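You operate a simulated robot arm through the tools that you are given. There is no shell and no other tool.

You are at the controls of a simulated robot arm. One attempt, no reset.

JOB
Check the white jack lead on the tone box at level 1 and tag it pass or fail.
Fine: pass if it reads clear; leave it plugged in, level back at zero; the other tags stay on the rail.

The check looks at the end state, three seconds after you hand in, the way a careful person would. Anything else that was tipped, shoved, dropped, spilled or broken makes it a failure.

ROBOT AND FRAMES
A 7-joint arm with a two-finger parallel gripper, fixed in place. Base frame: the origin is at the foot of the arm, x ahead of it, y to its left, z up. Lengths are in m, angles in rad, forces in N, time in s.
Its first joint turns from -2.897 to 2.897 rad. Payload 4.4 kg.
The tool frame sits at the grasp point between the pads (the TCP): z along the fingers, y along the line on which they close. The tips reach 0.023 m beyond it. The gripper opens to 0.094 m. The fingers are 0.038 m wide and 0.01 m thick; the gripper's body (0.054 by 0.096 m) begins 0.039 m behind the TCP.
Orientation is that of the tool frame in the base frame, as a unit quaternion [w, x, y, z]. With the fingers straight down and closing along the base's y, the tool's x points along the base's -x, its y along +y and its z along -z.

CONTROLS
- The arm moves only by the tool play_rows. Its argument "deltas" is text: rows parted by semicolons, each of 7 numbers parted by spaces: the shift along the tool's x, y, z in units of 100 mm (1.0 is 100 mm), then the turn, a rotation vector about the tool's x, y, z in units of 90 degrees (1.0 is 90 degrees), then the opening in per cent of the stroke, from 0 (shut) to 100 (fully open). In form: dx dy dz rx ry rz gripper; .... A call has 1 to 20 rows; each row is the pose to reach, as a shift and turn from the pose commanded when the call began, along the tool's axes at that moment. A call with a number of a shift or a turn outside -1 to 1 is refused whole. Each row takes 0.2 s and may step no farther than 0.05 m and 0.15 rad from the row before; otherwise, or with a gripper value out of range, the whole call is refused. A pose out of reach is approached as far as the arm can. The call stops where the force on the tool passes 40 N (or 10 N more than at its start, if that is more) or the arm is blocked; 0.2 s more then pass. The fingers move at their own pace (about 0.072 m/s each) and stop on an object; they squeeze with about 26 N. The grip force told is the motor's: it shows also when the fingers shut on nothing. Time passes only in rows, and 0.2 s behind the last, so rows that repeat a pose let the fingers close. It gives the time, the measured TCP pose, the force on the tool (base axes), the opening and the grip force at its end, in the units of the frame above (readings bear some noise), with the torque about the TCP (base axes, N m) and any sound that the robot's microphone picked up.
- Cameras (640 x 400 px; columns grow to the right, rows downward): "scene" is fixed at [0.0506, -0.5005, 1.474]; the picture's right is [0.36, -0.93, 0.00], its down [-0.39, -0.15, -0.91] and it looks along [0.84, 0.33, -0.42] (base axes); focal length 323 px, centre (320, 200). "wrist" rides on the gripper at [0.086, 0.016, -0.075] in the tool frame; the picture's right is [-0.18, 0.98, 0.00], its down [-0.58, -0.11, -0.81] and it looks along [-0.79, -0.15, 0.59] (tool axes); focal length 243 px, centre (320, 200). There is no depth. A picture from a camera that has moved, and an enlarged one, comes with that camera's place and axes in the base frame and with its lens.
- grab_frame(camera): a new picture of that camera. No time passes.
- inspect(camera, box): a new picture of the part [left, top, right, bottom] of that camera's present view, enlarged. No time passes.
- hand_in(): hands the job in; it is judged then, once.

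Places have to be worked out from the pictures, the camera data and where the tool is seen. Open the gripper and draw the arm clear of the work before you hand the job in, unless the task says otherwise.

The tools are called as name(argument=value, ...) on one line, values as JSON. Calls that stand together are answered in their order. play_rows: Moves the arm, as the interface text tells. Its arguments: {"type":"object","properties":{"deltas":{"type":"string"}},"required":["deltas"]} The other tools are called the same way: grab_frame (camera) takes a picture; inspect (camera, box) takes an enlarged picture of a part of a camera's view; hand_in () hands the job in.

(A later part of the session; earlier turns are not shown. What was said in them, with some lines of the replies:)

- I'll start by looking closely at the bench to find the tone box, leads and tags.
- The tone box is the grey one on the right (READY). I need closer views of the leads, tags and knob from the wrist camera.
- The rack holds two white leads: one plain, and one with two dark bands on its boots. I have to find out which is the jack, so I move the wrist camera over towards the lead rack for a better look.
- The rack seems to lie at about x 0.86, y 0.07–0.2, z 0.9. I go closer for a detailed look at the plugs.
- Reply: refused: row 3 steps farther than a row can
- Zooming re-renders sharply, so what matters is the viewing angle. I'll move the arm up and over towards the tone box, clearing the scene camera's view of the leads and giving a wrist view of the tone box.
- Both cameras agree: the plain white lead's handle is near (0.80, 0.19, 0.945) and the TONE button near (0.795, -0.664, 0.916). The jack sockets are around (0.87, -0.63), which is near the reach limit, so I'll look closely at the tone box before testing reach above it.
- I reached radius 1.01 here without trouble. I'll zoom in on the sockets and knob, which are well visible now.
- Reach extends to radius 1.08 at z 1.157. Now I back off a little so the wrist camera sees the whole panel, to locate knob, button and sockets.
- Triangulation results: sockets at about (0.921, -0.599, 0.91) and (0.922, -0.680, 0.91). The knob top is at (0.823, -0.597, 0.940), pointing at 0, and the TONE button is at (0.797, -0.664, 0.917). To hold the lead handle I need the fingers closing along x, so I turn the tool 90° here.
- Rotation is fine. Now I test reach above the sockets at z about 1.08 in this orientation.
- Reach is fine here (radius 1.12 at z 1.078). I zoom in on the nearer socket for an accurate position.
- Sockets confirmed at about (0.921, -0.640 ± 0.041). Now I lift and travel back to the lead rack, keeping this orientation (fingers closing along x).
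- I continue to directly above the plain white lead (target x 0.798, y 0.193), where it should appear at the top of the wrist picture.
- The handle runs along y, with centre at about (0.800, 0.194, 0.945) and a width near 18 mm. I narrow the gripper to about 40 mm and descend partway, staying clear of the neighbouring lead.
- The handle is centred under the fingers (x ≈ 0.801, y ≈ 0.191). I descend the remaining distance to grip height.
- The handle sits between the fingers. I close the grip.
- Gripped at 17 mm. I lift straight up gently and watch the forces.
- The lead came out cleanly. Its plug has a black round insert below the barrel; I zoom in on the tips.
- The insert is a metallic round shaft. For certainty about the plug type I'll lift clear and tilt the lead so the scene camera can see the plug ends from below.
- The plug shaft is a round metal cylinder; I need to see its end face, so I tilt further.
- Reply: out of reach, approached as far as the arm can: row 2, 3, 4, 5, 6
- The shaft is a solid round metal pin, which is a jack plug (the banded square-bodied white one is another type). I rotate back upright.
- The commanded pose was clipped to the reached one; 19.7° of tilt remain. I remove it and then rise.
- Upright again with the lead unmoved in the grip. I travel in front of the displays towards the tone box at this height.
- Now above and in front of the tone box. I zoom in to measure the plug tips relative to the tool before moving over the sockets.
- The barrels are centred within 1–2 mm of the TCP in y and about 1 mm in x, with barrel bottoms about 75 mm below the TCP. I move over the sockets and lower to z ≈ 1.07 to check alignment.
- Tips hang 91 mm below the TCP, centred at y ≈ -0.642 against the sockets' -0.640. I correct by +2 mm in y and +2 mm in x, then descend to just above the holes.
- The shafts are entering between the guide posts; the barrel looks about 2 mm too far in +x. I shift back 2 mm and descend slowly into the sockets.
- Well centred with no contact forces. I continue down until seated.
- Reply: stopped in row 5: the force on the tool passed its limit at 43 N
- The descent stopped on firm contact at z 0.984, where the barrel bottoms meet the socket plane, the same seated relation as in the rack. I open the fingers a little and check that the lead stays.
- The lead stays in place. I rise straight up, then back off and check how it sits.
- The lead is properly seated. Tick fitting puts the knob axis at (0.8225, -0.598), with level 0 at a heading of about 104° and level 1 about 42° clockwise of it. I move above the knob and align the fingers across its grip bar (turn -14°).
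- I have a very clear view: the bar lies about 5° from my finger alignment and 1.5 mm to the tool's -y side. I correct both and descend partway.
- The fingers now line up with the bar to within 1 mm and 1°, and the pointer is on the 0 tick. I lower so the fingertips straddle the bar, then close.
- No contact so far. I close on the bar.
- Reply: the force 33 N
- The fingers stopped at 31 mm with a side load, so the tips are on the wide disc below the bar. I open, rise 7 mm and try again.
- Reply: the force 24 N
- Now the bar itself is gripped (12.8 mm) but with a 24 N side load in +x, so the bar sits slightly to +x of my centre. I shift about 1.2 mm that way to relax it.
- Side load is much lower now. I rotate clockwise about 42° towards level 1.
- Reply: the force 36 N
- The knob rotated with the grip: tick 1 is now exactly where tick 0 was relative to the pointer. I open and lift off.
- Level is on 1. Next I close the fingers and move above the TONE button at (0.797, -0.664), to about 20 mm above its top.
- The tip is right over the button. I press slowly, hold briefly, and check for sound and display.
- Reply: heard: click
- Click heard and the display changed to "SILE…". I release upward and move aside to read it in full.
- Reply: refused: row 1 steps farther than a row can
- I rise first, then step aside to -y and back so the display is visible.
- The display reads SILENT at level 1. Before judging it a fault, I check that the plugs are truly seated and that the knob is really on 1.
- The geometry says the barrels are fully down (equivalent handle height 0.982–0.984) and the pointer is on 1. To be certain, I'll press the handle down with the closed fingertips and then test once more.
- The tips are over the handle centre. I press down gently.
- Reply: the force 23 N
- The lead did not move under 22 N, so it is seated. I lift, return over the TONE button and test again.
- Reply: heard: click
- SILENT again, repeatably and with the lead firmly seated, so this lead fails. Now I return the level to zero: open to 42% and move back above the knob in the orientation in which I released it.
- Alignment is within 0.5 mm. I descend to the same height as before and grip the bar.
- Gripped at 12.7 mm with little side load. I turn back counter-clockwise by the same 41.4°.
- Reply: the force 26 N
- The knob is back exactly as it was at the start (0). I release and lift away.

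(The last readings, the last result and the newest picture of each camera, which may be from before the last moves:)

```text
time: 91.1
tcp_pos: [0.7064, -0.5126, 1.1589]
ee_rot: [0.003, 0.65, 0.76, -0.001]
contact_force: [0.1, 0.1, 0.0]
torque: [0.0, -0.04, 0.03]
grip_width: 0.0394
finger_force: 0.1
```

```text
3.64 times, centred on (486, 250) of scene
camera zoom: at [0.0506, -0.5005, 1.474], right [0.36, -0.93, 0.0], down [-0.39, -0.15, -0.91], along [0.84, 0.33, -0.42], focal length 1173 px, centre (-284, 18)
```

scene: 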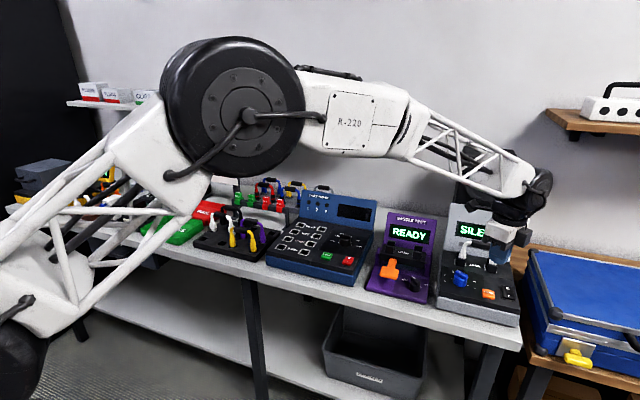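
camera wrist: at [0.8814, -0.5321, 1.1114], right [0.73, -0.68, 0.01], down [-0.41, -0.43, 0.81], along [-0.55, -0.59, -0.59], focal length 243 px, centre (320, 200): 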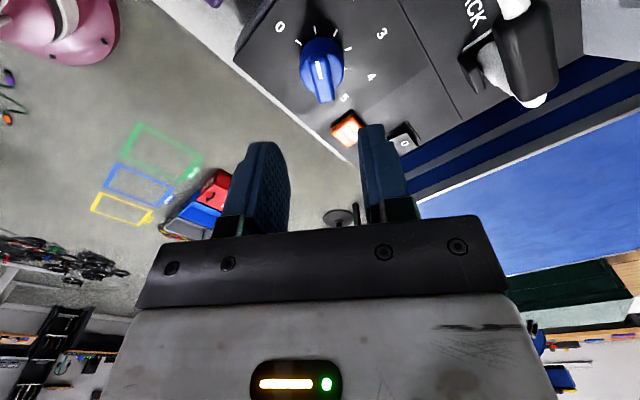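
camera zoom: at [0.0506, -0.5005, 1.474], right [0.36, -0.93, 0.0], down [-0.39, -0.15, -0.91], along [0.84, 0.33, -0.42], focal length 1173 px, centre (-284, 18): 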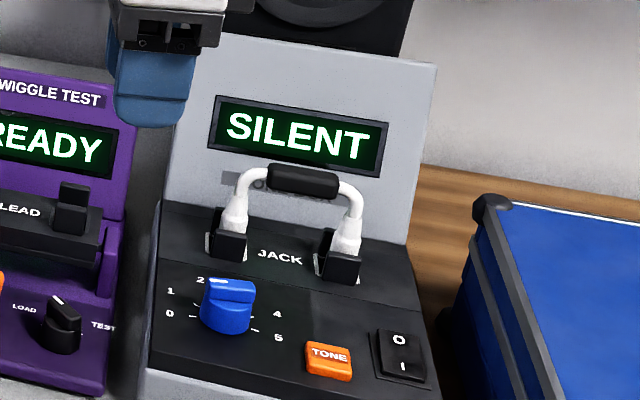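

Level reads 0 and the lead sits undisturbed. Now I study the tags on the rail.

inspect(camera="scene", box=[228, 185, 292, 225])

inspect(camera="scene", box=[255, 190, 287, 215])

grab_frame(camera="wrist")

```text
10.00 times, centred on (260, 205) of scene
camera zoom: at [0.0506, -0.5005, 1.474], right [0.36, -0.93, 0.0], down [-0.39, -0.15, -0.91], along [0.84, 0.33, -0.42], focal length 3226 px, centre (920, 150)
```

zoom: 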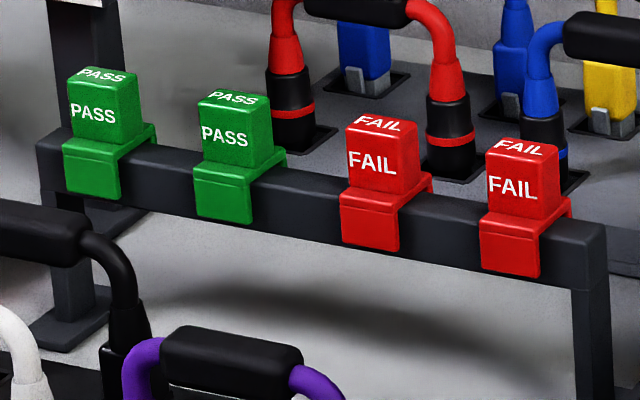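

```text
16.00 times, centred on (271, 202) of scene
camera zoom: at [0.0506, -0.5005, 1.474], right [0.36, -0.93, 0.0], down [-0.39, -0.15, -0.91], along [0.84, 0.33, -0.42], focal length 5161 px, centre (1104, 160)
```

zoom: 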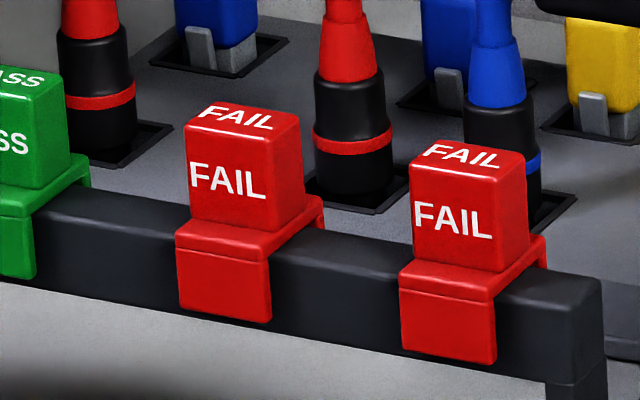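

```text
taken
camera wrist: at [0.7089, -0.4259, 1.2323], right [1.0, -0.03, 0.0], down [-0.02, -0.59, 0.81], along [-0.02, -0.81, -0.59], focal length 243 px, centre (320, 200)
```

wrist: 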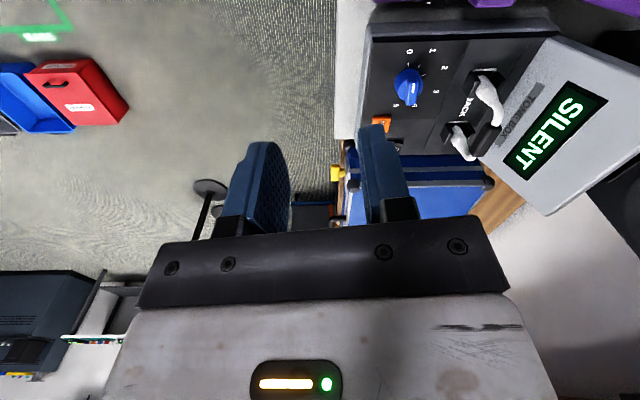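

The tags are saddle clips with a cube grip on top, riding the rail; the lead's handle runs the same way, so the FAIL tag can be set astride it. I estimate the right-hand FAIL tag near (1.01, 0.035, 0.96). I square up the tool and travel there.

play_rows(deltas="0 0 0 0 0 0.05 60; 0 0 0 0 0 0.099 60; 0 0 0 0 0 0.099 60")

play_rows(deltas="0.4 0 0 0 0 0 60; 0.8 0 0 0 0 0 60; 1 0.1 0 0 0 0 60")

play_rows(deltas="0.4 0 0 0 0 0 60; 0.8 0 0 0 0 0 60; 1 0.1 0 0 0 0 60")

play_rows(deltas="0.4 0 0 0 0 0 60; 0.8 0 0 0 0 0 60; 1 0.1 0 0 0 0 60")

play_rows(deltas="0.4 0 0 0 0 0 60; 0.8 0 0 0 0 0 60; 1 0.1 0 0 0 0 60")

play_rows(deltas="0.4 0 0 0 0 0 60; 0.8 0 0 0 0 0 60; 1 0.1 0 0 0 0 60; 1 0.1 0 0 0 0 60")

grab_frame(camera="wrist")

grab_frame(camera="scene")

```text
time: 91.9
tcp_pos: [0.706, -0.5143, 1.1574]
ee_rot: [0.003, 0.706, 0.708, 0.0]
contact_force: [0.3, -1.0, -0.2]
torque: [-0.01, 0.03, 0.03]
grip_width: 0.0565
finger_force: 0.0
```

```text
time: 92.7
tcp_pos: [0.7169, -0.4124, 1.1573]
ee_rot: [0.002, 0.707, 0.708, 0.0]
contact_force: [0.0, -0.3, -0.5]
torque: [-0.01, 0.0, 0.0]
grip_width: 0.0564
finger_force: 0.2
```

```text
time: 93.5
tcp_pos: [0.7259, -0.3132, 1.1584]
ee_rot: [0.002, 0.706, 0.709, 0.0]
contact_force: [1.1, 0.4, -0.2]
torque: [0.03, 0.03, 0.01]
grip_width: 0.0564
finger_force: 0.2
```

```text
time: 94.3
tcp_pos: [0.7353, -0.2123, 1.1569]
ee_rot: [0.003, 0.705, 0.709, 0.001]
contact_force: [-0.2, 0.0, 0.3]
torque: [-0.01, 0.02, 0.0]
grip_width: 0.0564
finger_force: 0.1
```

```text
time: 95.1
tcp_pos: [0.7454, -0.1115, 1.1562]
ee_rot: [0.003, 0.706, 0.709, 0.001]
contact_force: [-0.3, 0.2, -0.2]
torque: [0.01, 0.01, -0.03]
grip_width: 0.0564
finger_force: 0.1
```

```text
time: 96.1
tcp_pos: [0.7551, -0.012, 1.156]
ee_rot: [0.003, 0.705, 0.709, 0.001]
contact_force: [0.1, 0.2, -0.1]
torque: [0.0, -0.04, 0.0]
grip_width: 0.0563
finger_force: 0.1
```

```text
taken
camera wrist: at [0.7709, 0.0736, 1.2303], right [0.98, -0.18, 0.0], down [-0.11, -0.58, 0.81], along [-0.14, -0.8, -0.59], focal length 243 px, centre (320, 200)
```

wrist: 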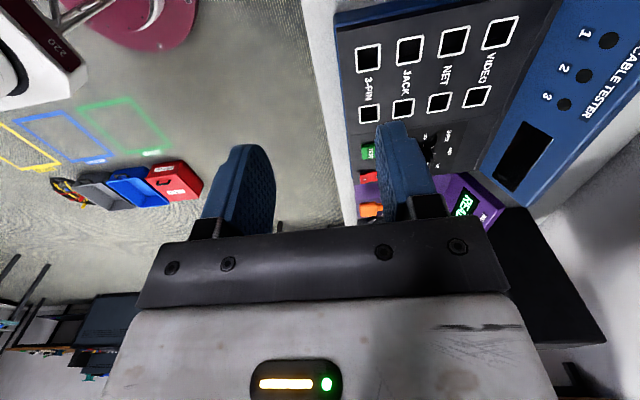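

```text
taken
```

scene: 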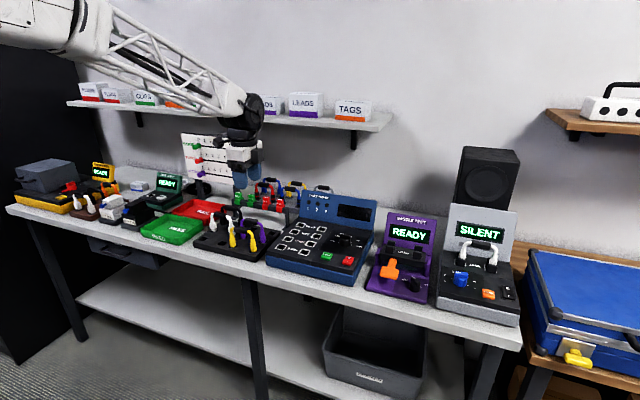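

play_rows(deltas="0.2 0.4 0 0 0 0 60; 0.35 0.8 0 0 0 0 60; 0.45 1 0 0 0 0 60")

play_rows(deltas="0 0.4 0 0 0 0 60; 0 0.8 0 0 0 0 60; 0 1 0 0 0 0 60; 0 1 0 0 0 0 60")

grab_frame(camera="wrist")

grab_frame(camera="scene")

inspect(camera="wrist", box=[260, 0, 460, 125])

```text
time: 96.9
tcp_pos: [0.8543, 0.0319, 1.1568]
ee_rot: [0.003, 0.706, 0.708, 0.001]
contact_force: [-0.7, 0.2, 0.3]
torque: [0.0, -0.02, 0.02]
grip_width: 0.0565
finger_force: 0.1
```

```text
time: 97.9
tcp_pos: [0.9553, 0.0337, 1.1571]
ee_rot: [0.003, 0.706, 0.708, -0.001]
contact_force: [0.6, -0.5, 0.4]
torque: [-0.01, 0.03, -0.02]
grip_width: 0.0565
finger_force: 0.0
```

```text
taken
camera wrist: at [0.971, 0.1188, 1.2306], right [0.98, -0.18, 0.0], down [-0.11, -0.58, 0.81], along [-0.14, -0.8, -0.59], focal length 243 px, centre (320, 200)
```

wrist: 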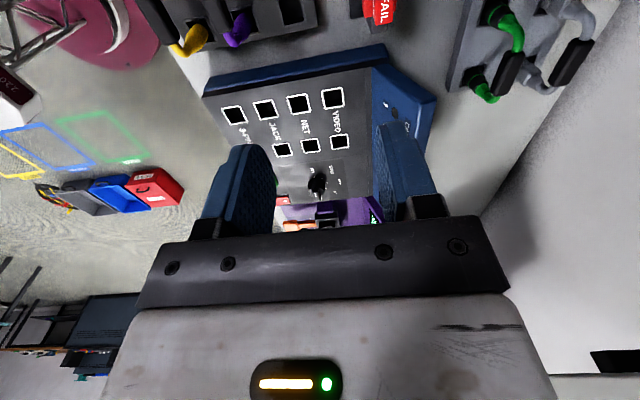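

```text
taken
```

scene: 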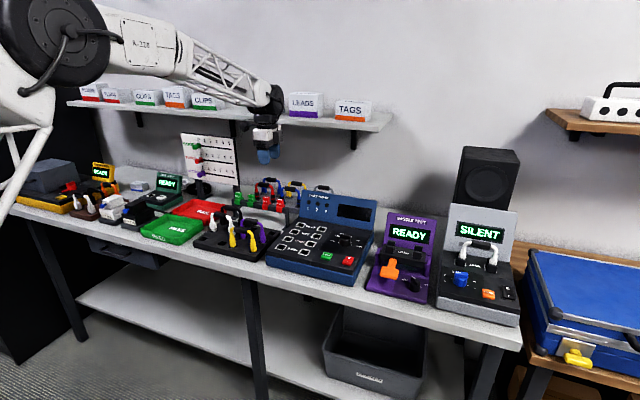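

```text
3.20 times, centred on (360, 62) of wrist
camera zoom: at [0.971, 0.1188, 1.2306], right [0.98, -0.18, 0.0], down [-0.11, -0.58, 0.81], along [-0.14, -0.8, -0.59], focal length 776 px, centre (192, 640)
```

zoom: 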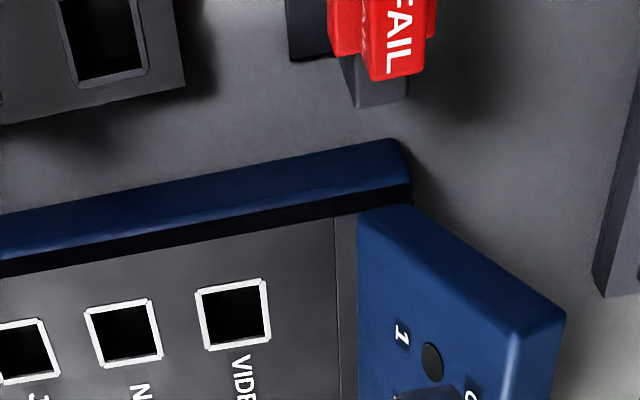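

The tag's cube is centred near (1.0146, 0.036). I move directly above it and look again.

play_rows(deltas="0 0.3 0 0 0 0 60; 0.02 0.593 0 0 0 0 60; 0.02 0.593 0.2 0 0 0 60; 0.02 0.593 0.4 0 0 0 60; 0.02 0.593 0.4 0 0 0 60")

grab_frame(camera="wrist")

inspect(camera="wrist", box=[240, 0, 400, 100])

inspect(camera="scene", box=[228, 165, 308, 215])

```text
time: 99.1
tcp_pos: [1.0142, 0.0336, 1.1179]
ee_rot: [0.004, 0.706, 0.708, 0.001]
contact_force: [0.0, -0.4, -0.2]
torque: [0.0, 0.01, -0.01]
grip_width: 0.0563
finger_force: 0.0
```

```text
taken
camera wrist: at [1.0305, 0.12, 1.1909], right [0.98, -0.18, 0.01], down [-0.11, -0.58, 0.81], along [-0.14, -0.8, -0.59], focal length 243 px, centre (320, 200)
```

wrist: 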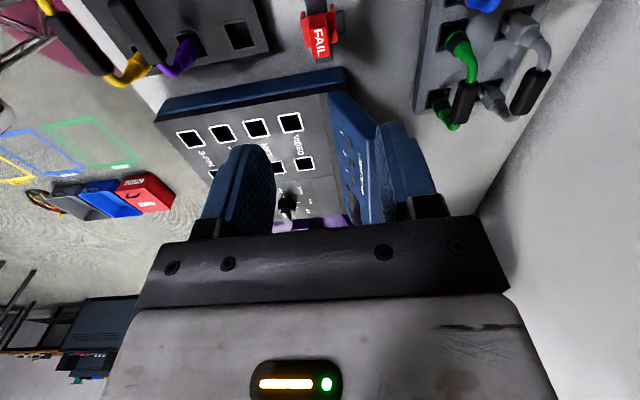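

```text
4.00 times, centred on (320, 50) of wrist
camera zoom: at [1.0305, 0.12, 1.1909], right [0.98, -0.18, 0.01], down [-0.11, -0.58, 0.81], along [-0.14, -0.8, -0.59], focal length 970 px, centre (320, 800)
```

zoom: 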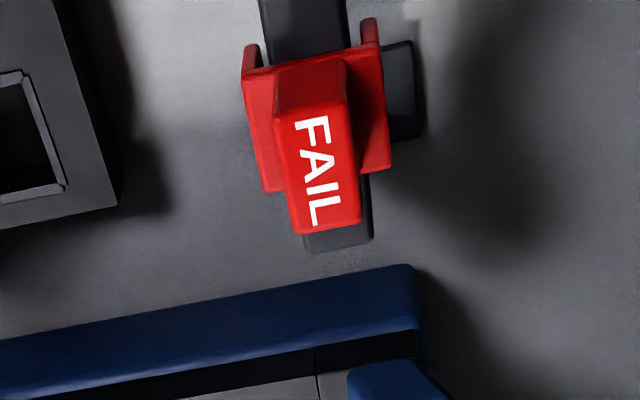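

```text
8.00 times, centred on (268, 190) of scene
camera zoom: at [0.0506, -0.5005, 1.474], right [0.36, -0.93, 0.0], down [-0.39, -0.15, -0.91], along [0.84, 0.33, -0.42], focal length 2580 px, centre (736, 280)
```

zoom: 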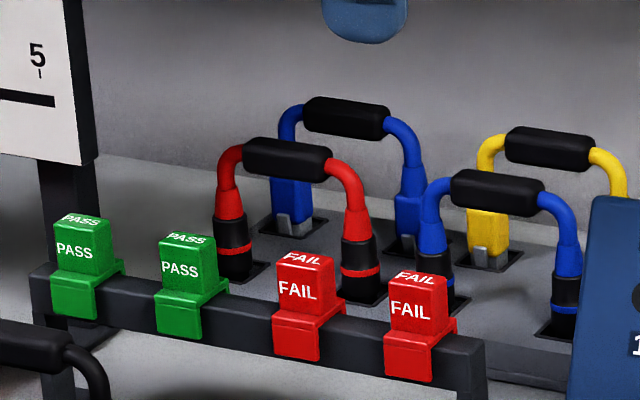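

I'm aligned over the FAIL tag: the grip block is about 15 mm thick and its top is near z 0.963. I descend in two stages.

play_rows(deltas="0 0 0.3 0 0 0 45; 0 0 0.6 0 0 0 45; 0 0 0.9 0 0 0 45; 0 0 1 0 0 0 45; 0 0 1 0 0 0 45")

grab_frame(camera="wrist")

inspect(camera="scene", box=[228, 170, 308, 220])

```text
time: 100.3
tcp_pos: [1.0143, 0.0338, 1.0175]
ee_rot: [0.003, 0.706, 0.709, 0.001]
contact_force: [0.6, 1.0, -0.6]
torque: [-0.01, -0.01, -0.02]
grip_width: 0.0423
finger_force: 0.1
```

```text
taken
camera wrist: at [1.031, 0.12, 1.0914], right [0.98, -0.18, 0.01], down [-0.11, -0.58, 0.81], along [-0.14, -0.8, -0.59], focal length 243 px, centre (320, 200)
```

wrist: 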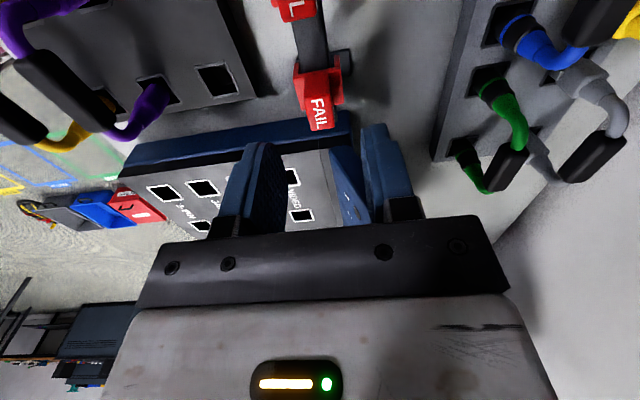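

```text
8.00 times, centred on (268, 195) of scene
camera zoom: at [0.0506, -0.5005, 1.474], right [0.36, -0.93, 0.0], down [-0.39, -0.15, -0.91], along [0.84, 0.33, -0.42], focal length 2580 px, centre (736, 240)
```

zoom: 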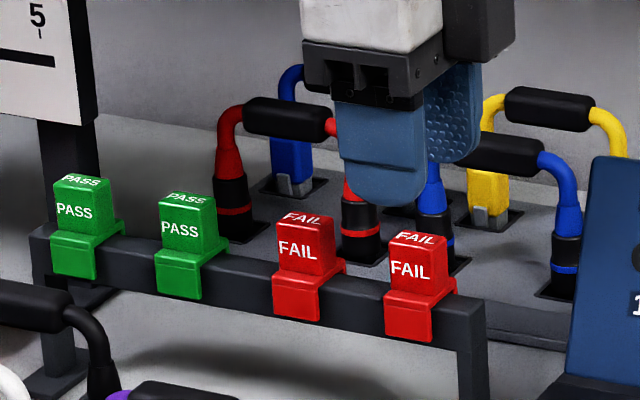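

play_rows(deltas="0 0 0.2 0 0 0 45; 0 0 0.38 0 0 0 45; 0 0 0.48 0 0 0 45; 0 0 0.48 0 0 0 45")

inspect(camera="wrist", box=[220, 80, 420, 205])

inspect(camera="scene", box=[238, 175, 302, 215])

```text
time: 101.3
tcp_pos: [1.0149, 0.0345, 0.9692]
ee_rot: [0.003, 0.706, 0.708, 0.0]
contact_force: [0.1, 0.7, -0.8]
torque: [0.01, 0.01, 0.03]
grip_width: 0.0421
finger_force: 0.0
```

```text
3.20 times, centred on (320, 142) of wrist
camera zoom: at [1.0309, 0.1202, 1.0429], right [0.98, -0.18, 0.0], down [-0.11, -0.58, 0.81], along [-0.14, -0.8, -0.59], focal length 776 px, centre (320, 384)
```

zoom: 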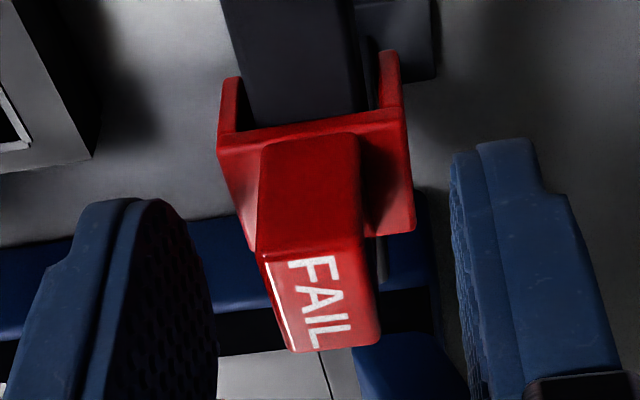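

```text
10.00 times, centred on (270, 195) of scene
camera zoom: at [0.0506, -0.5005, 1.474], right [0.36, -0.93, 0.0], down [-0.39, -0.15, -0.91], along [0.84, 0.33, -0.42], focal length 3226 px, centre (820, 250)
```

zoom: 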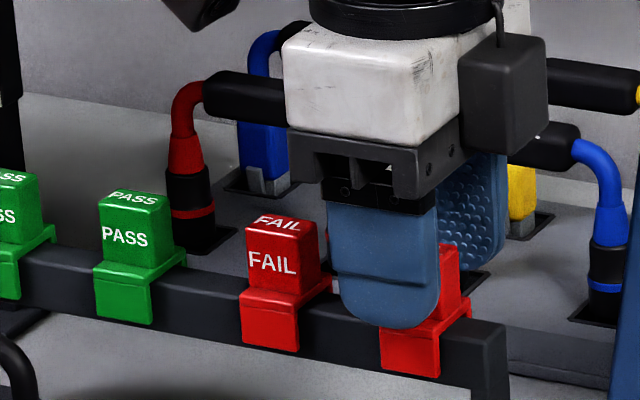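

play_rows(deltas="0 0 0 0 0 0 25; 0 0 0 0 0 0 10; 0 0 0 0 0 0 0; 0 0 0 0 0 0 0")

inspect(camera="wrist", box=[220, 80, 420, 205])

```text
time: 102.3
tcp_pos: [1.0144, 0.0348, 0.9704]
ee_rot: [0.002, 0.705, 0.709, -0.001]
contact_force: [1.8, -0.2, 0.5]
torque: [0.03, 0.01, -0.02]
grip_width: 0.0149
finger_force: 25.9
```

```text
3.20 times, centred on (320, 142) of wrist
camera zoom: at [1.0309, 0.1202, 1.0431], right [0.98, -0.18, 0.0], down [-0.11, -0.58, 0.81], along [-0.14, -0.8, -0.59], focal length 776 px, centre (320, 384)
```

zoom: 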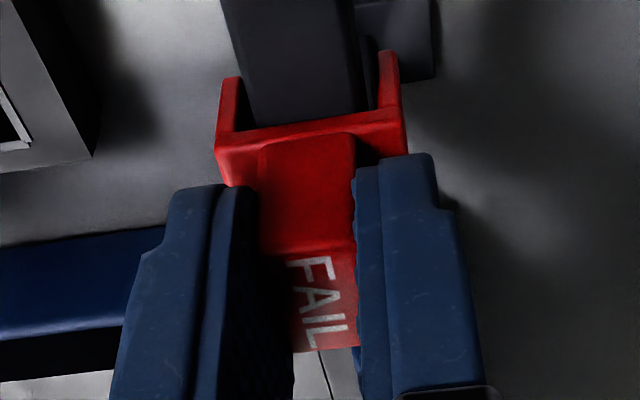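

The tag is gripped cleanly (14.9 mm, no side load). I lift it straight up off the rail.

play_rows(deltas="0 0 -0.1 0 0 0 0; 0 0 -0.25 0 0 0 0; 0 0 -0.5 0 0 0 0; 0 0 -0.8 0 0 0 0; 0 0 -1 0 0 0 0; 0 0 -1 0 0 0 0")

play_rows(deltas="0 -0.1 -0.4 0 0 0 0; 0 -0.3 -0.8 0 0 0 0; 0 -0.7 -1 0 0 0 0; 0 -1 -1 0 0 0 0; 0 -1 -1 0 0 0 0")

grab_frame(camera="scene")

inspect(camera="scene", box=[220, 130, 316, 210])

```text
time: 103.7
tcp_pos: [1.0135, 0.0345, 1.0697]
ee_rot: [0.002, 0.706, 0.708, 0.0]
contact_force: [0.3, 0.5, 0.5]
torque: [-0.02, 0.0, 0.0]
grip_width: 0.0149
finger_force: 25.8
```

```text
time: 104.9
tcp_pos: [0.9147, 0.0347, 1.1689]
ee_rot: [0.003, 0.706, 0.709, 0.001]
contact_force: [0.2, -0.6, -0.4]
torque: [0.01, -0.03, -0.02]
grip_width: 0.0147
finger_force: 25.7
```

```text
taken
```

scene: 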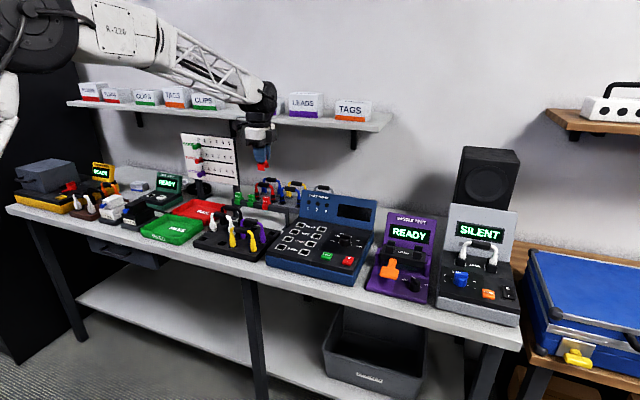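

```text
5.00 times, centred on (268, 170) of scene
camera zoom: at [0.0506, -0.5005, 1.474], right [0.36, -0.93, 0.0], down [-0.39, -0.15, -0.91], along [0.84, 0.33, -0.42], focal length 1613 px, centre (580, 350)
```

zoom: 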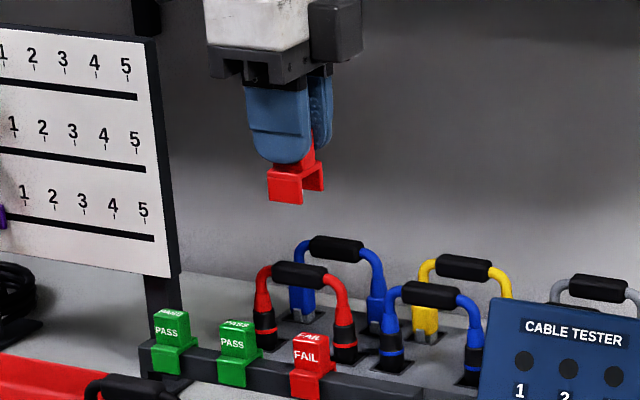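

The tag is off and held straight; the other three remain. I carry it at this height to the tone box.

play_rows(deltas="-0.2 -0.3 0 0 0 0 0; -0.5 -0.6 0 0 0 0 0; -0.8 -0.9 0 0 0 0 0; -1 -1 0 0 0 0 0")

play_rows(deltas="-0.4 0 0 0 0 0 0; -0.8 0 0 0 0 0 0; -1 0 0 0 0 0 0")

play_rows(deltas="-0.4 0 0 0 0 0 0; -0.8 0 0 0 0 0 0; -1 0 0 0 0 0 0")

play_rows(deltas="-0.4 0 0 0 0 0 0; -0.8 0 0 0 0 0 0; -1 0 0 0 0 0 0")

play_rows(deltas="-0.4 0 0 0 0 0 0; -0.8 0 0 0 0 0 0; -1 0 0 0 0 0 0")

play_rows(deltas="-0.4 0 0 0 0 0 0; -0.8 0 0 0 0 0 0; -1 0 0 0 0 0 0")

play_rows(deltas="-0.4 0.2 0 0 0 0 0; -0.75 0.5 0 0 0 0 0; -0.75 0.8 0 0 0 0 0; -0.75 0.8 0 0 0 0 0")

grab_frame(camera="scene")

grab_frame(camera="wrist")

```text
time: 105.9
tcp_pos: [0.8136, -0.0658, 1.1684]
ee_rot: [0.002, 0.706, 0.708, 0.0]
contact_force: [-0.4, -0.8, -0.2]
torque: [0.01, -0.01, -0.05]
grip_width: 0.0149
finger_force: 25.9
```

```text
time: 106.7
tcp_pos: [0.8139, -0.1653, 1.1709]
ee_rot: [0.002, 0.706, 0.709, 0.0]
contact_force: [0.1, -1.5, 0.4]
torque: [0.05, -0.01, -0.01]
grip_width: 0.0146
finger_force: 26.4
```

```text
time: 107.5
tcp_pos: [0.8171, -0.2674, 1.1704]
ee_rot: [0.004, 0.706, 0.708, 0.001]
contact_force: [0.3, -0.4, 0.2]
torque: [0.04, 0.0, -0.01]
grip_width: 0.0149
finger_force: 26.0
```

```text
time: 108.3
tcp_pos: [0.8151, -0.3662, 1.1714]
ee_rot: [0.003, 0.706, 0.708, 0.001]
contact_force: [-0.2, -0.3, -1.3]
torque: [-0.04, 0.01, 0.01]
grip_width: 0.0149
finger_force: 26.0
```

```text
time: 109.1
tcp_pos: [0.8155, -0.4671, 1.17]
ee_rot: [0.002, 0.706, 0.708, -0.001]
contact_force: [-0.3, -0.7, 0.5]
torque: [0.05, -0.03, 0.0]
grip_width: 0.0151
finger_force: 25.8
```

```text
time: 109.9
tcp_pos: [0.8152, -0.5658, 1.1718]
ee_rot: [0.004, 0.706, 0.708, 0.0]
contact_force: [0.1, 0.0, 0.2]
torque: [-0.01, -0.02, -0.01]
grip_width: 0.0146
finger_force: 26.3
```

```text
time: 110.9
tcp_pos: [0.8958, -0.6404, 1.1731]
ee_rot: [0.003, 0.706, 0.708, 0.0]
contact_force: [0.5, -0.4, -0.3]
torque: [0.03, -0.03, -0.02]
grip_width: 0.0147
finger_force: 25.5
```

```text
taken
```

scene: 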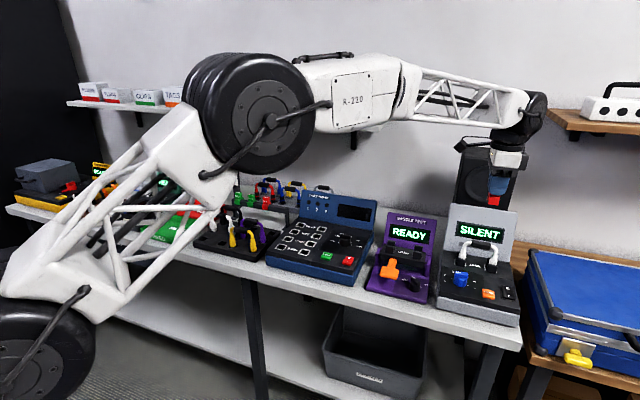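

```text
taken
camera wrist: at [0.9125, -0.5547, 1.2465], right [0.98, -0.18, 0.0], down [-0.11, -0.58, 0.81], along [-0.14, -0.8, -0.59], focal length 243 px, centre (320, 200)
```

wrist: 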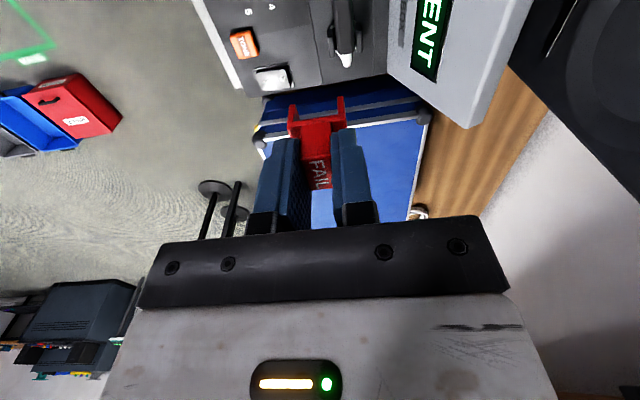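

Over the tone box with the tag still square. I move over the handle (x ≈ 0.9195, y ≈ -0.640) and lower to about 40 mm above it.

play_rows(deltas="0 0.15 0 0 0 0 0; 0 0.237 0.2 0 0 0 0; 0 0.237 0.5 0 0 0 0; 0 0.237 0.85 0 0 0 0; 0 0.237 0.85 0 0 0 0")

inspect(camera="wrist", box=[220, 40, 420, 165])

inspect(camera="scene", box=[436, 205, 532, 265])

```text
time: 112.1
tcp_pos: [0.9206, -0.6418, 1.0861]
ee_rot: [0.002, 0.706, 0.708, -0.001]
contact_force: [0.4, 1.3, -0.4]
torque: [0.01, -0.01, 0.01]
grip_width: 0.0147
finger_force: 26.1
```

```text
3.20 times, centred on (320, 102) of wrist
camera zoom: at [0.9371, -0.555, 1.16], right [0.98, -0.18, 0.0], down [-0.11, -0.58, 0.81], along [-0.14, -0.8, -0.59], focal length 776 px, centre (320, 512)
```

zoom: 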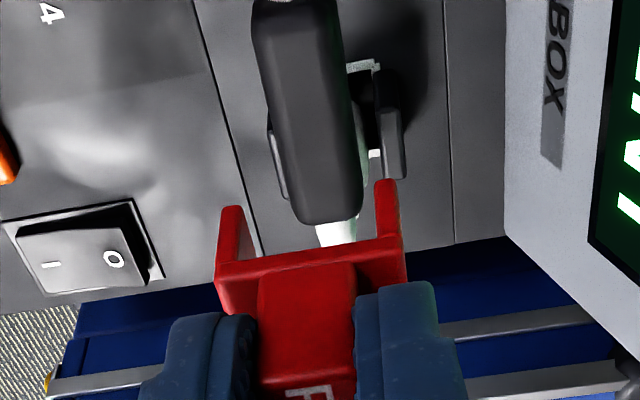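

```text
6.67 times, centred on (484, 235) of scene
camera zoom: at [0.0506, -0.5005, 1.474], right [0.36, -0.93, 0.0], down [-0.39, -0.15, -0.91], along [0.84, 0.33, -0.42], focal length 2150 px, centre (-773, -33)
```

zoom: 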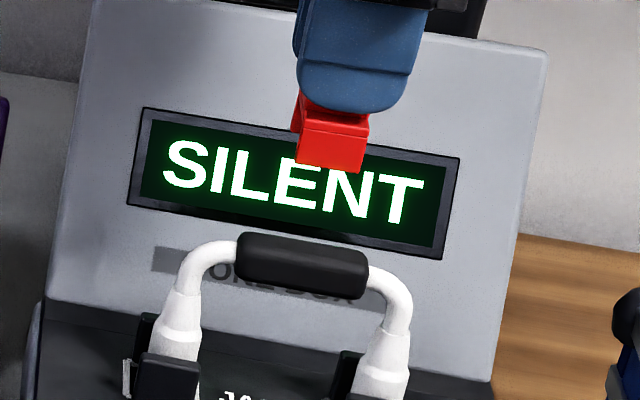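

By the picture, the handle is about 2 mm to the -x side of the tag's slot. I shift -2.2 mm and lower to just above the handle.

play_rows(deltas="0 -0.022 0.1 0 0 0 0; 0 -0.022 0.25 0 0 0 0; 0 -0.022 0.36 0 0 0 0; 0 -0.022 0.36 0 0 0 0")

inspect(camera="wrist", box=[220, 40, 420, 165])

inspect(camera="scene", box=[452, 220, 516, 260])

```text
time: 113.1
tcp_pos: [0.9181, -0.6413, 1.0512]
ee_rot: [0.002, 0.706, 0.709, 0.0]
contact_force: [-0.5, -1.1, -0.6]
torque: [0.04, 0.03, -0.03]
grip_width: 0.0151
finger_force: 26.2
```

```text
3.20 times, centred on (320, 102) of wrist
camera zoom: at [0.9344, -0.5552, 1.1244], right [0.98, -0.18, 0.0], down [-0.11, -0.58, 0.81], along [-0.14, -0.8, -0.59], focal length 776 px, centre (320, 512)
```

zoom: 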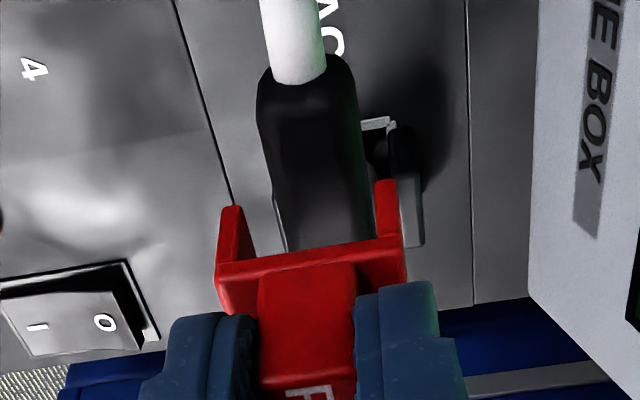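

```text
10.00 times, centred on (484, 240) of scene
camera zoom: at [0.0506, -0.5005, 1.474], right [0.36, -0.93, 0.0], down [-0.39, -0.15, -0.91], along [0.84, 0.33, -0.42], focal length 3226 px, centre (-1320, -200)
```

zoom: 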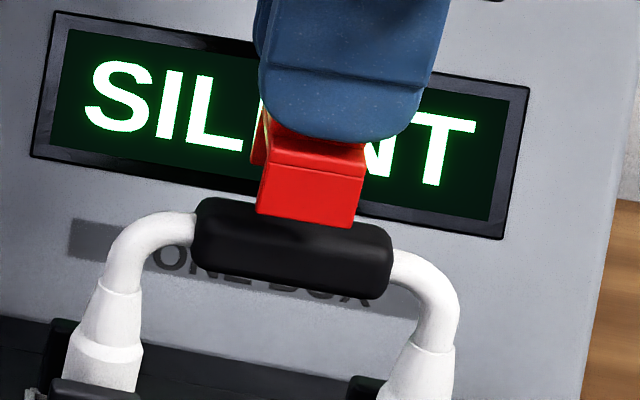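

The slot and handle now agree within about 0.5 mm. I lower slowly onto the handle.

play_rows(deltas="0 0 0.06 0 0 0 0; 0 0 0.12 0 0 0 0; 0 0 0.17 0 0 0 0; 0 0 0.21 0 0 0 0; 0 0 0.21 0 0 0 0")

inspect(camera="wrist", box=[220, 40, 420, 165])

inspect(camera="scene", box=[452, 220, 516, 260])

```text
time: 114.3
tcp_pos: [0.9184, -0.642, 1.0309]
ee_rot: [0.003, 0.705, 0.709, 0.0]
contact_force: [0.0, 0.4, -0.6]
torque: [-0.01, 0.03, -0.02]
grip_width: 0.0151
finger_force: 25.6
```

```text
3.20 times, centred on (320, 102) of wrist
camera zoom: at [0.9343, -0.555, 1.1039], right [0.98, -0.18, 0.0], down [-0.11, -0.58, 0.81], along [-0.14, -0.8, -0.59], focal length 776 px, centre (320, 512)
```

zoom: 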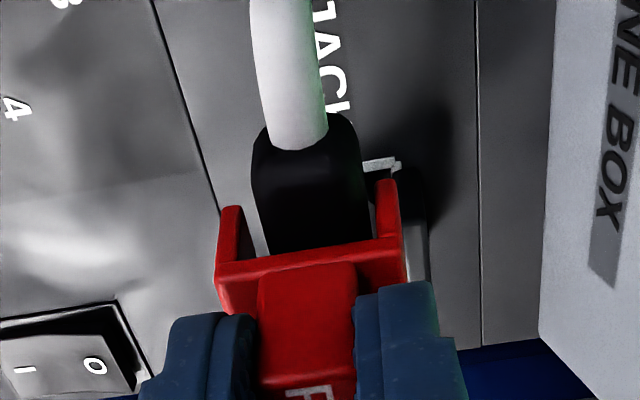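

```text
10.00 times, centred on (484, 240) of scene
camera zoom: at [0.0506, -0.5005, 1.474], right [0.36, -0.93, 0.0], down [-0.39, -0.15, -0.91], along [0.84, 0.33, -0.42], focal length 3226 px, centre (-1320, -200)
```

zoom: 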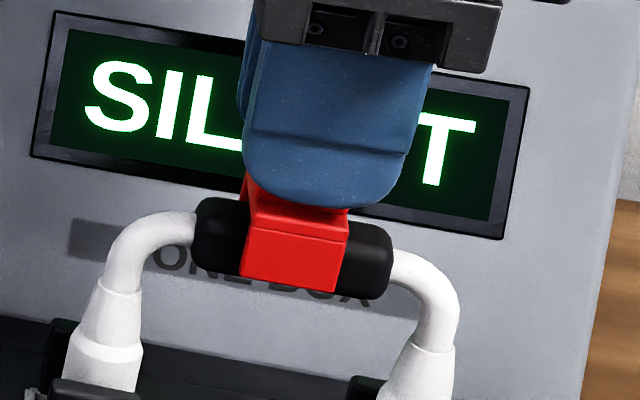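

The tag's legs are astride the handle with no contact force. I lower the last few millimetres until it touches.

play_rows(deltas="0 0 0.03 0 0 0 0; 0 0 0.05 0 0 0 0; 0 0 0.06 0 0 0 0; 0 0 0.06 0 0 0 0")

```text
time: 115.3
tcp_pos: [0.9172, -0.6408, 1.0252]
ee_rot: [0.005, 0.706, 0.709, 0.0]
contact_force: [0.0, 0.1, 14.3]
torque: [0.02, 0.04, 0.0]
grip_width: 0.0148
finger_force: 26.0
```

Contact at 14 N at the expected height, so the tag is seated. I open the fingers and check.

play_rows(deltas="0 0 -0.01 0 0 0 0; 0 0 -0.01 0 0 0 25; 0 0 -0.01 0 0 0 40; 0 0 -0.01 0 0 0 40; 0 0 -0.01 0 0 0 40")

inspect(camera="wrist", box=[220, 40, 420, 165])

inspect(camera="scene", box=[452, 220, 516, 260])

```text
time: 116.5
tcp_pos: [0.9184, -0.6407, 1.0249]
ee_rot: [0.003, 0.706, 0.709, 0.0]
contact_force: [0.8, 0.0, -0.2]
torque: [-0.02, 0.0, -0.02]
grip_width: 0.0378
finger_force: 0.0
```

```text
3.20 times, centred on (320, 102) of wrist
camera zoom: at [0.9342, -0.555, 1.0986], right [0.98, -0.18, 0.0], down [-0.11, -0.58, 0.81], along [-0.14, -0.8, -0.59], focal length 776 px, centre (320, 512)
```

zoom: 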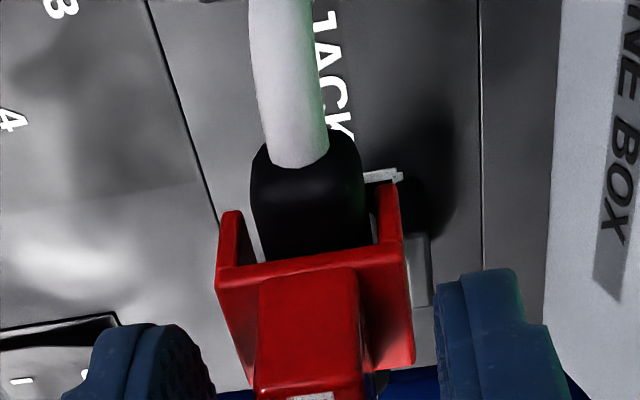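

```text
10.00 times, centred on (484, 240) of scene
camera zoom: at [0.0506, -0.5005, 1.474], right [0.36, -0.93, 0.0], down [-0.39, -0.15, -0.91], along [0.84, 0.33, -0.42], focal length 3226 px, centre (-1320, -200)
```

zoom: 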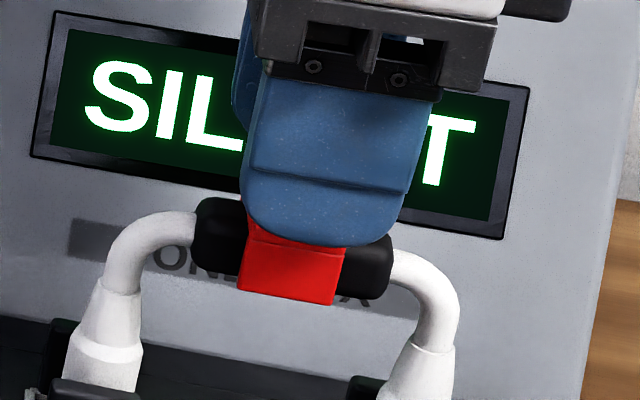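

The tag rests on the handle on its own. I rise straight up and withdraw.

play_rows(deltas="0 0 -0.1 0 0 0 40; 0 0 -0.3 0 0 0 40; 0 0 -0.6 0 0 0 40; 0 0 -1 0 0 0 40; 0 0 -1 0 0 0 40")

play_rows(deltas="0 -0.3 -0.3 0 0 0 60; 0.2 -0.6 -0.5 0 0 0 60; 0.4 -0.9 -0.6 0 0 0 60; 0.7 -1 -0.6 0 0 0 60; 1 -1 -0.6 0 0 0 60")

play_rows(deltas="0.3 -0.3 0 0 0 0 80; 0.6 -0.6 0 0 0 0 80; 0.9 -0.9 0 0 0 0 80; 1 -1 0 0 0 0 80; 1 -1 0 0 0 0 80")

grab_frame(camera="scene")

inspect(camera="scene", box=[430, 205, 542, 305])

inspect(camera="scene", box=[452, 235, 516, 275])

grab_frame(camera="wrist")

```text
time: 117.7
tcp_pos: [0.9187, -0.6412, 1.1262]
ee_rot: [0.002, 0.706, 0.708, 0.0]
contact_force: [0.4, 0.5, -0.1]
torque: [0.02, 0.01, -0.02]
grip_width: 0.0379
finger_force: 0.1
```

```text
time: 118.9
tcp_pos: [0.8165, -0.5409, 1.1851]
ee_rot: [0.003, 0.707, 0.707, -0.001]
contact_force: [0.5, 0.7, -0.8]
torque: [-0.03, 0.06, 0.01]
grip_width: 0.0566
finger_force: 0.1
```

```text
time: 120.1
tcp_pos: [0.7155, -0.4417, 1.1833]
ee_rot: [0.002, 0.706, 0.708, 0.001]
contact_force: [-0.2, -0.3, -0.2]
torque: [0.0, -0.02, -0.01]
grip_width: 0.0753
finger_force: 0.0
```

```text
taken
```

scene: 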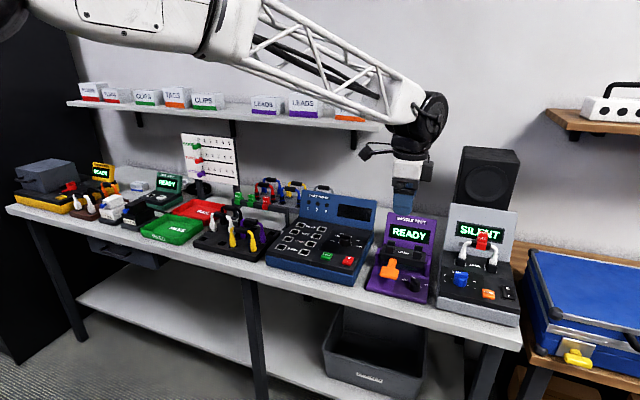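

```text
4.00 times, centred on (486, 255) of scene
camera zoom: at [0.0506, -0.5005, 1.474], right [0.36, -0.93, 0.0], down [-0.39, -0.15, -0.91], along [0.84, 0.33, -0.42], focal length 1290 px, centre (-344, -20)
```

zoom: 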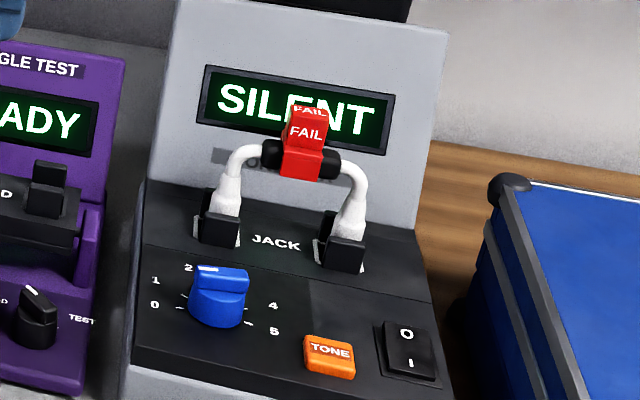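

```text
10.00 times, centred on (484, 255) of scene
camera zoom: at [0.0506, -0.5005, 1.474], right [0.36, -0.93, 0.0], down [-0.39, -0.15, -0.91], along [0.84, 0.33, -0.42], focal length 3226 px, centre (-1320, -350)
```

zoom: 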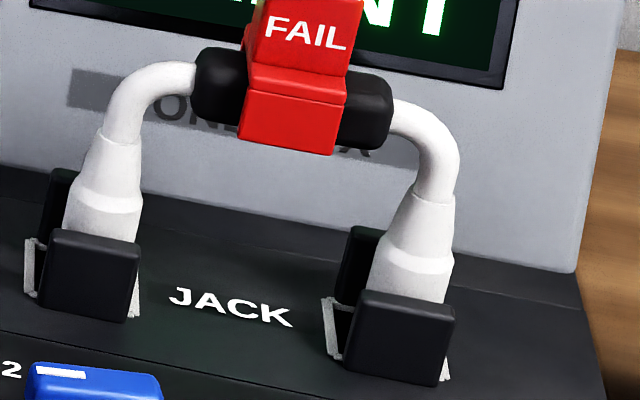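

```text
taken
camera wrist: at [0.7323, -0.3556, 1.2567], right [0.98, -0.18, 0.0], down [-0.11, -0.58, 0.81], along [-0.14, -0.8, -0.59], focal length 243 px, centre (320, 200)
```

wrist: 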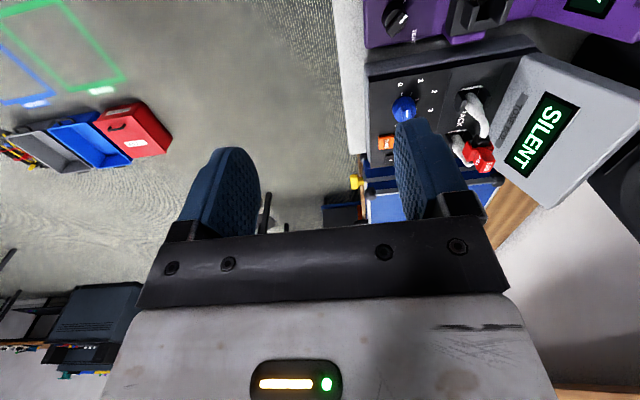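

The FAIL tag sits upright on the white lead's handle, the lead is still plugged in, and the level is at 0. One last look at the rail and rack before handing in.

inspect(camera="scene", box=[180, 170, 308, 250])

inspect(camera="wrist", box=[370, 60, 530, 180])

```text
5.00 times, centred on (244, 210) of scene
camera zoom: at [0.0506, -0.5005, 1.474], right [0.36, -0.93, 0.0], down [-0.39, -0.15, -0.91], along [0.84, 0.33, -0.42], focal length 1613 px, centre (700, 150)
```

zoom: 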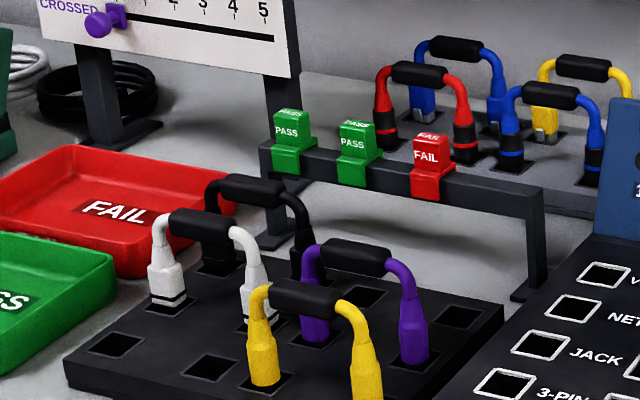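

```text
3.33 times, centred on (450, 120) of wrist
camera zoom: at [0.7323, -0.3556, 1.2567], right [0.98, -0.18, 0.0], down [-0.11, -0.58, 0.81], along [-0.14, -0.8, -0.59], focal length 809 px, centre (-113, 467)
```

zoom: 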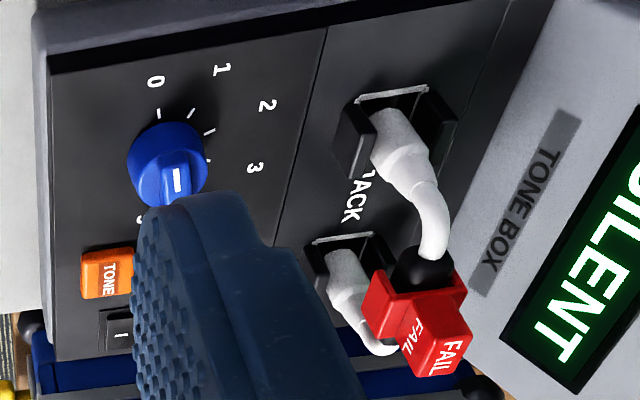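

Before handing in I want more certainty that the round-pin lead is the jack type, so I zoom in on the other white lead's plug ends.

inspect(camera="scene", box=[206, 218, 238, 238])

inspect(camera="scene", box=[204, 222, 224, 234])

inspect(camera="scene", box=[252, 178, 316, 218])

```text
16.00 times, centred on (222, 228) of scene
camera zoom: at [0.0506, -0.5005, 1.474], right [0.36, -0.93, 0.0], down [-0.39, -0.15, -0.91], along [0.84, 0.33, -0.42], focal length 5161 px, centre (1888, -248)
```

zoom: 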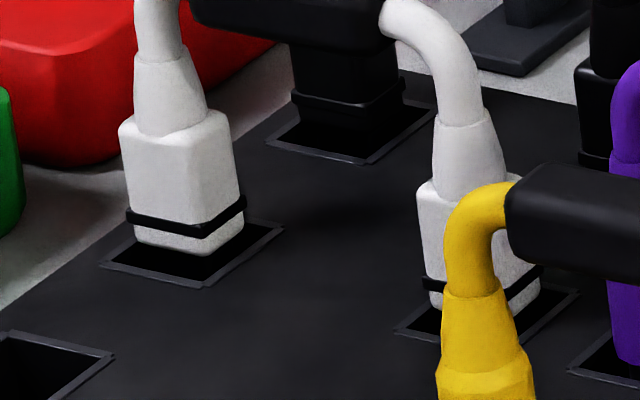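

```text
16.00 times, centred on (214, 228) of scene
camera zoom: at [0.0506, -0.5005, 1.474], right [0.36, -0.93, 0.0], down [-0.39, -0.15, -0.91], along [0.84, 0.33, -0.42], focal length 5161 px, centre (2016, -248)
```

zoom: 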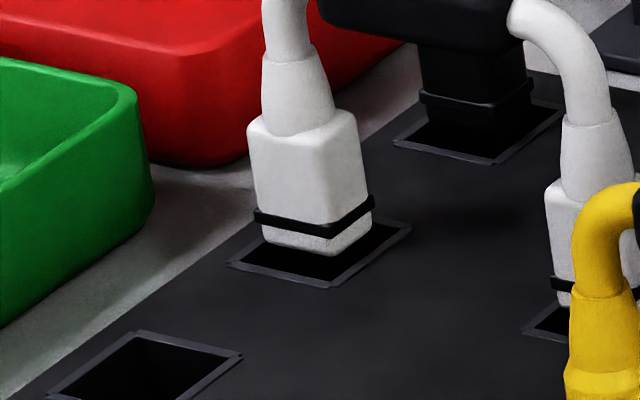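

```text
10.00 times, centred on (284, 198) of scene
camera zoom: at [0.0506, -0.5005, 1.474], right [0.36, -0.93, 0.0], down [-0.39, -0.15, -0.91], along [0.84, 0.33, -0.42], focal length 3226 px, centre (680, 220)
```

zoom: 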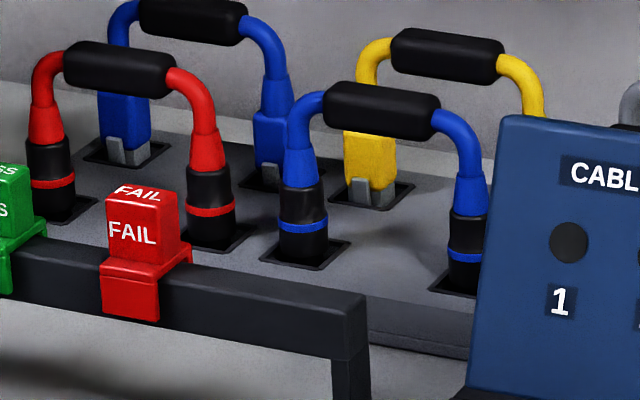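

The four plug shapes separate clearly. Square with a latch is net, black barrel with a ring or blocky with a band are the 3-pin and video types, and the plain round metal pin is the jack. The right lead is plugged in, it read SILENT twice at level 1, the FAIL tag is on it, the level is at 0, and the arm is open and clear. I hand in.

hand_in()

```text
The job is handed in.
```

I tagged the white jack lead **FAIL**. On the tone box at level 1 the display read SILENT, not clear, on both tests. I pressed the lead down between the two tests to make sure it was fully seated.

- **Lead:** it is still plugged into the tone box's two JACK sockets, with the FAIL tag sitting on its handle.
- **Level:** the knob is back at 0. The display still showed SILENT when I handed in.
- **Tags:** the two PASS tags and the other FAIL tag are still on the rail.
- **Arm:** the gripper is open and clear of the work.

The rack held two white leads with no type labels on them, so I picked the jack by its plug. The one I tested has plain round metal pins. The other white lead, with blocky, banded plugs, I left in the rack.
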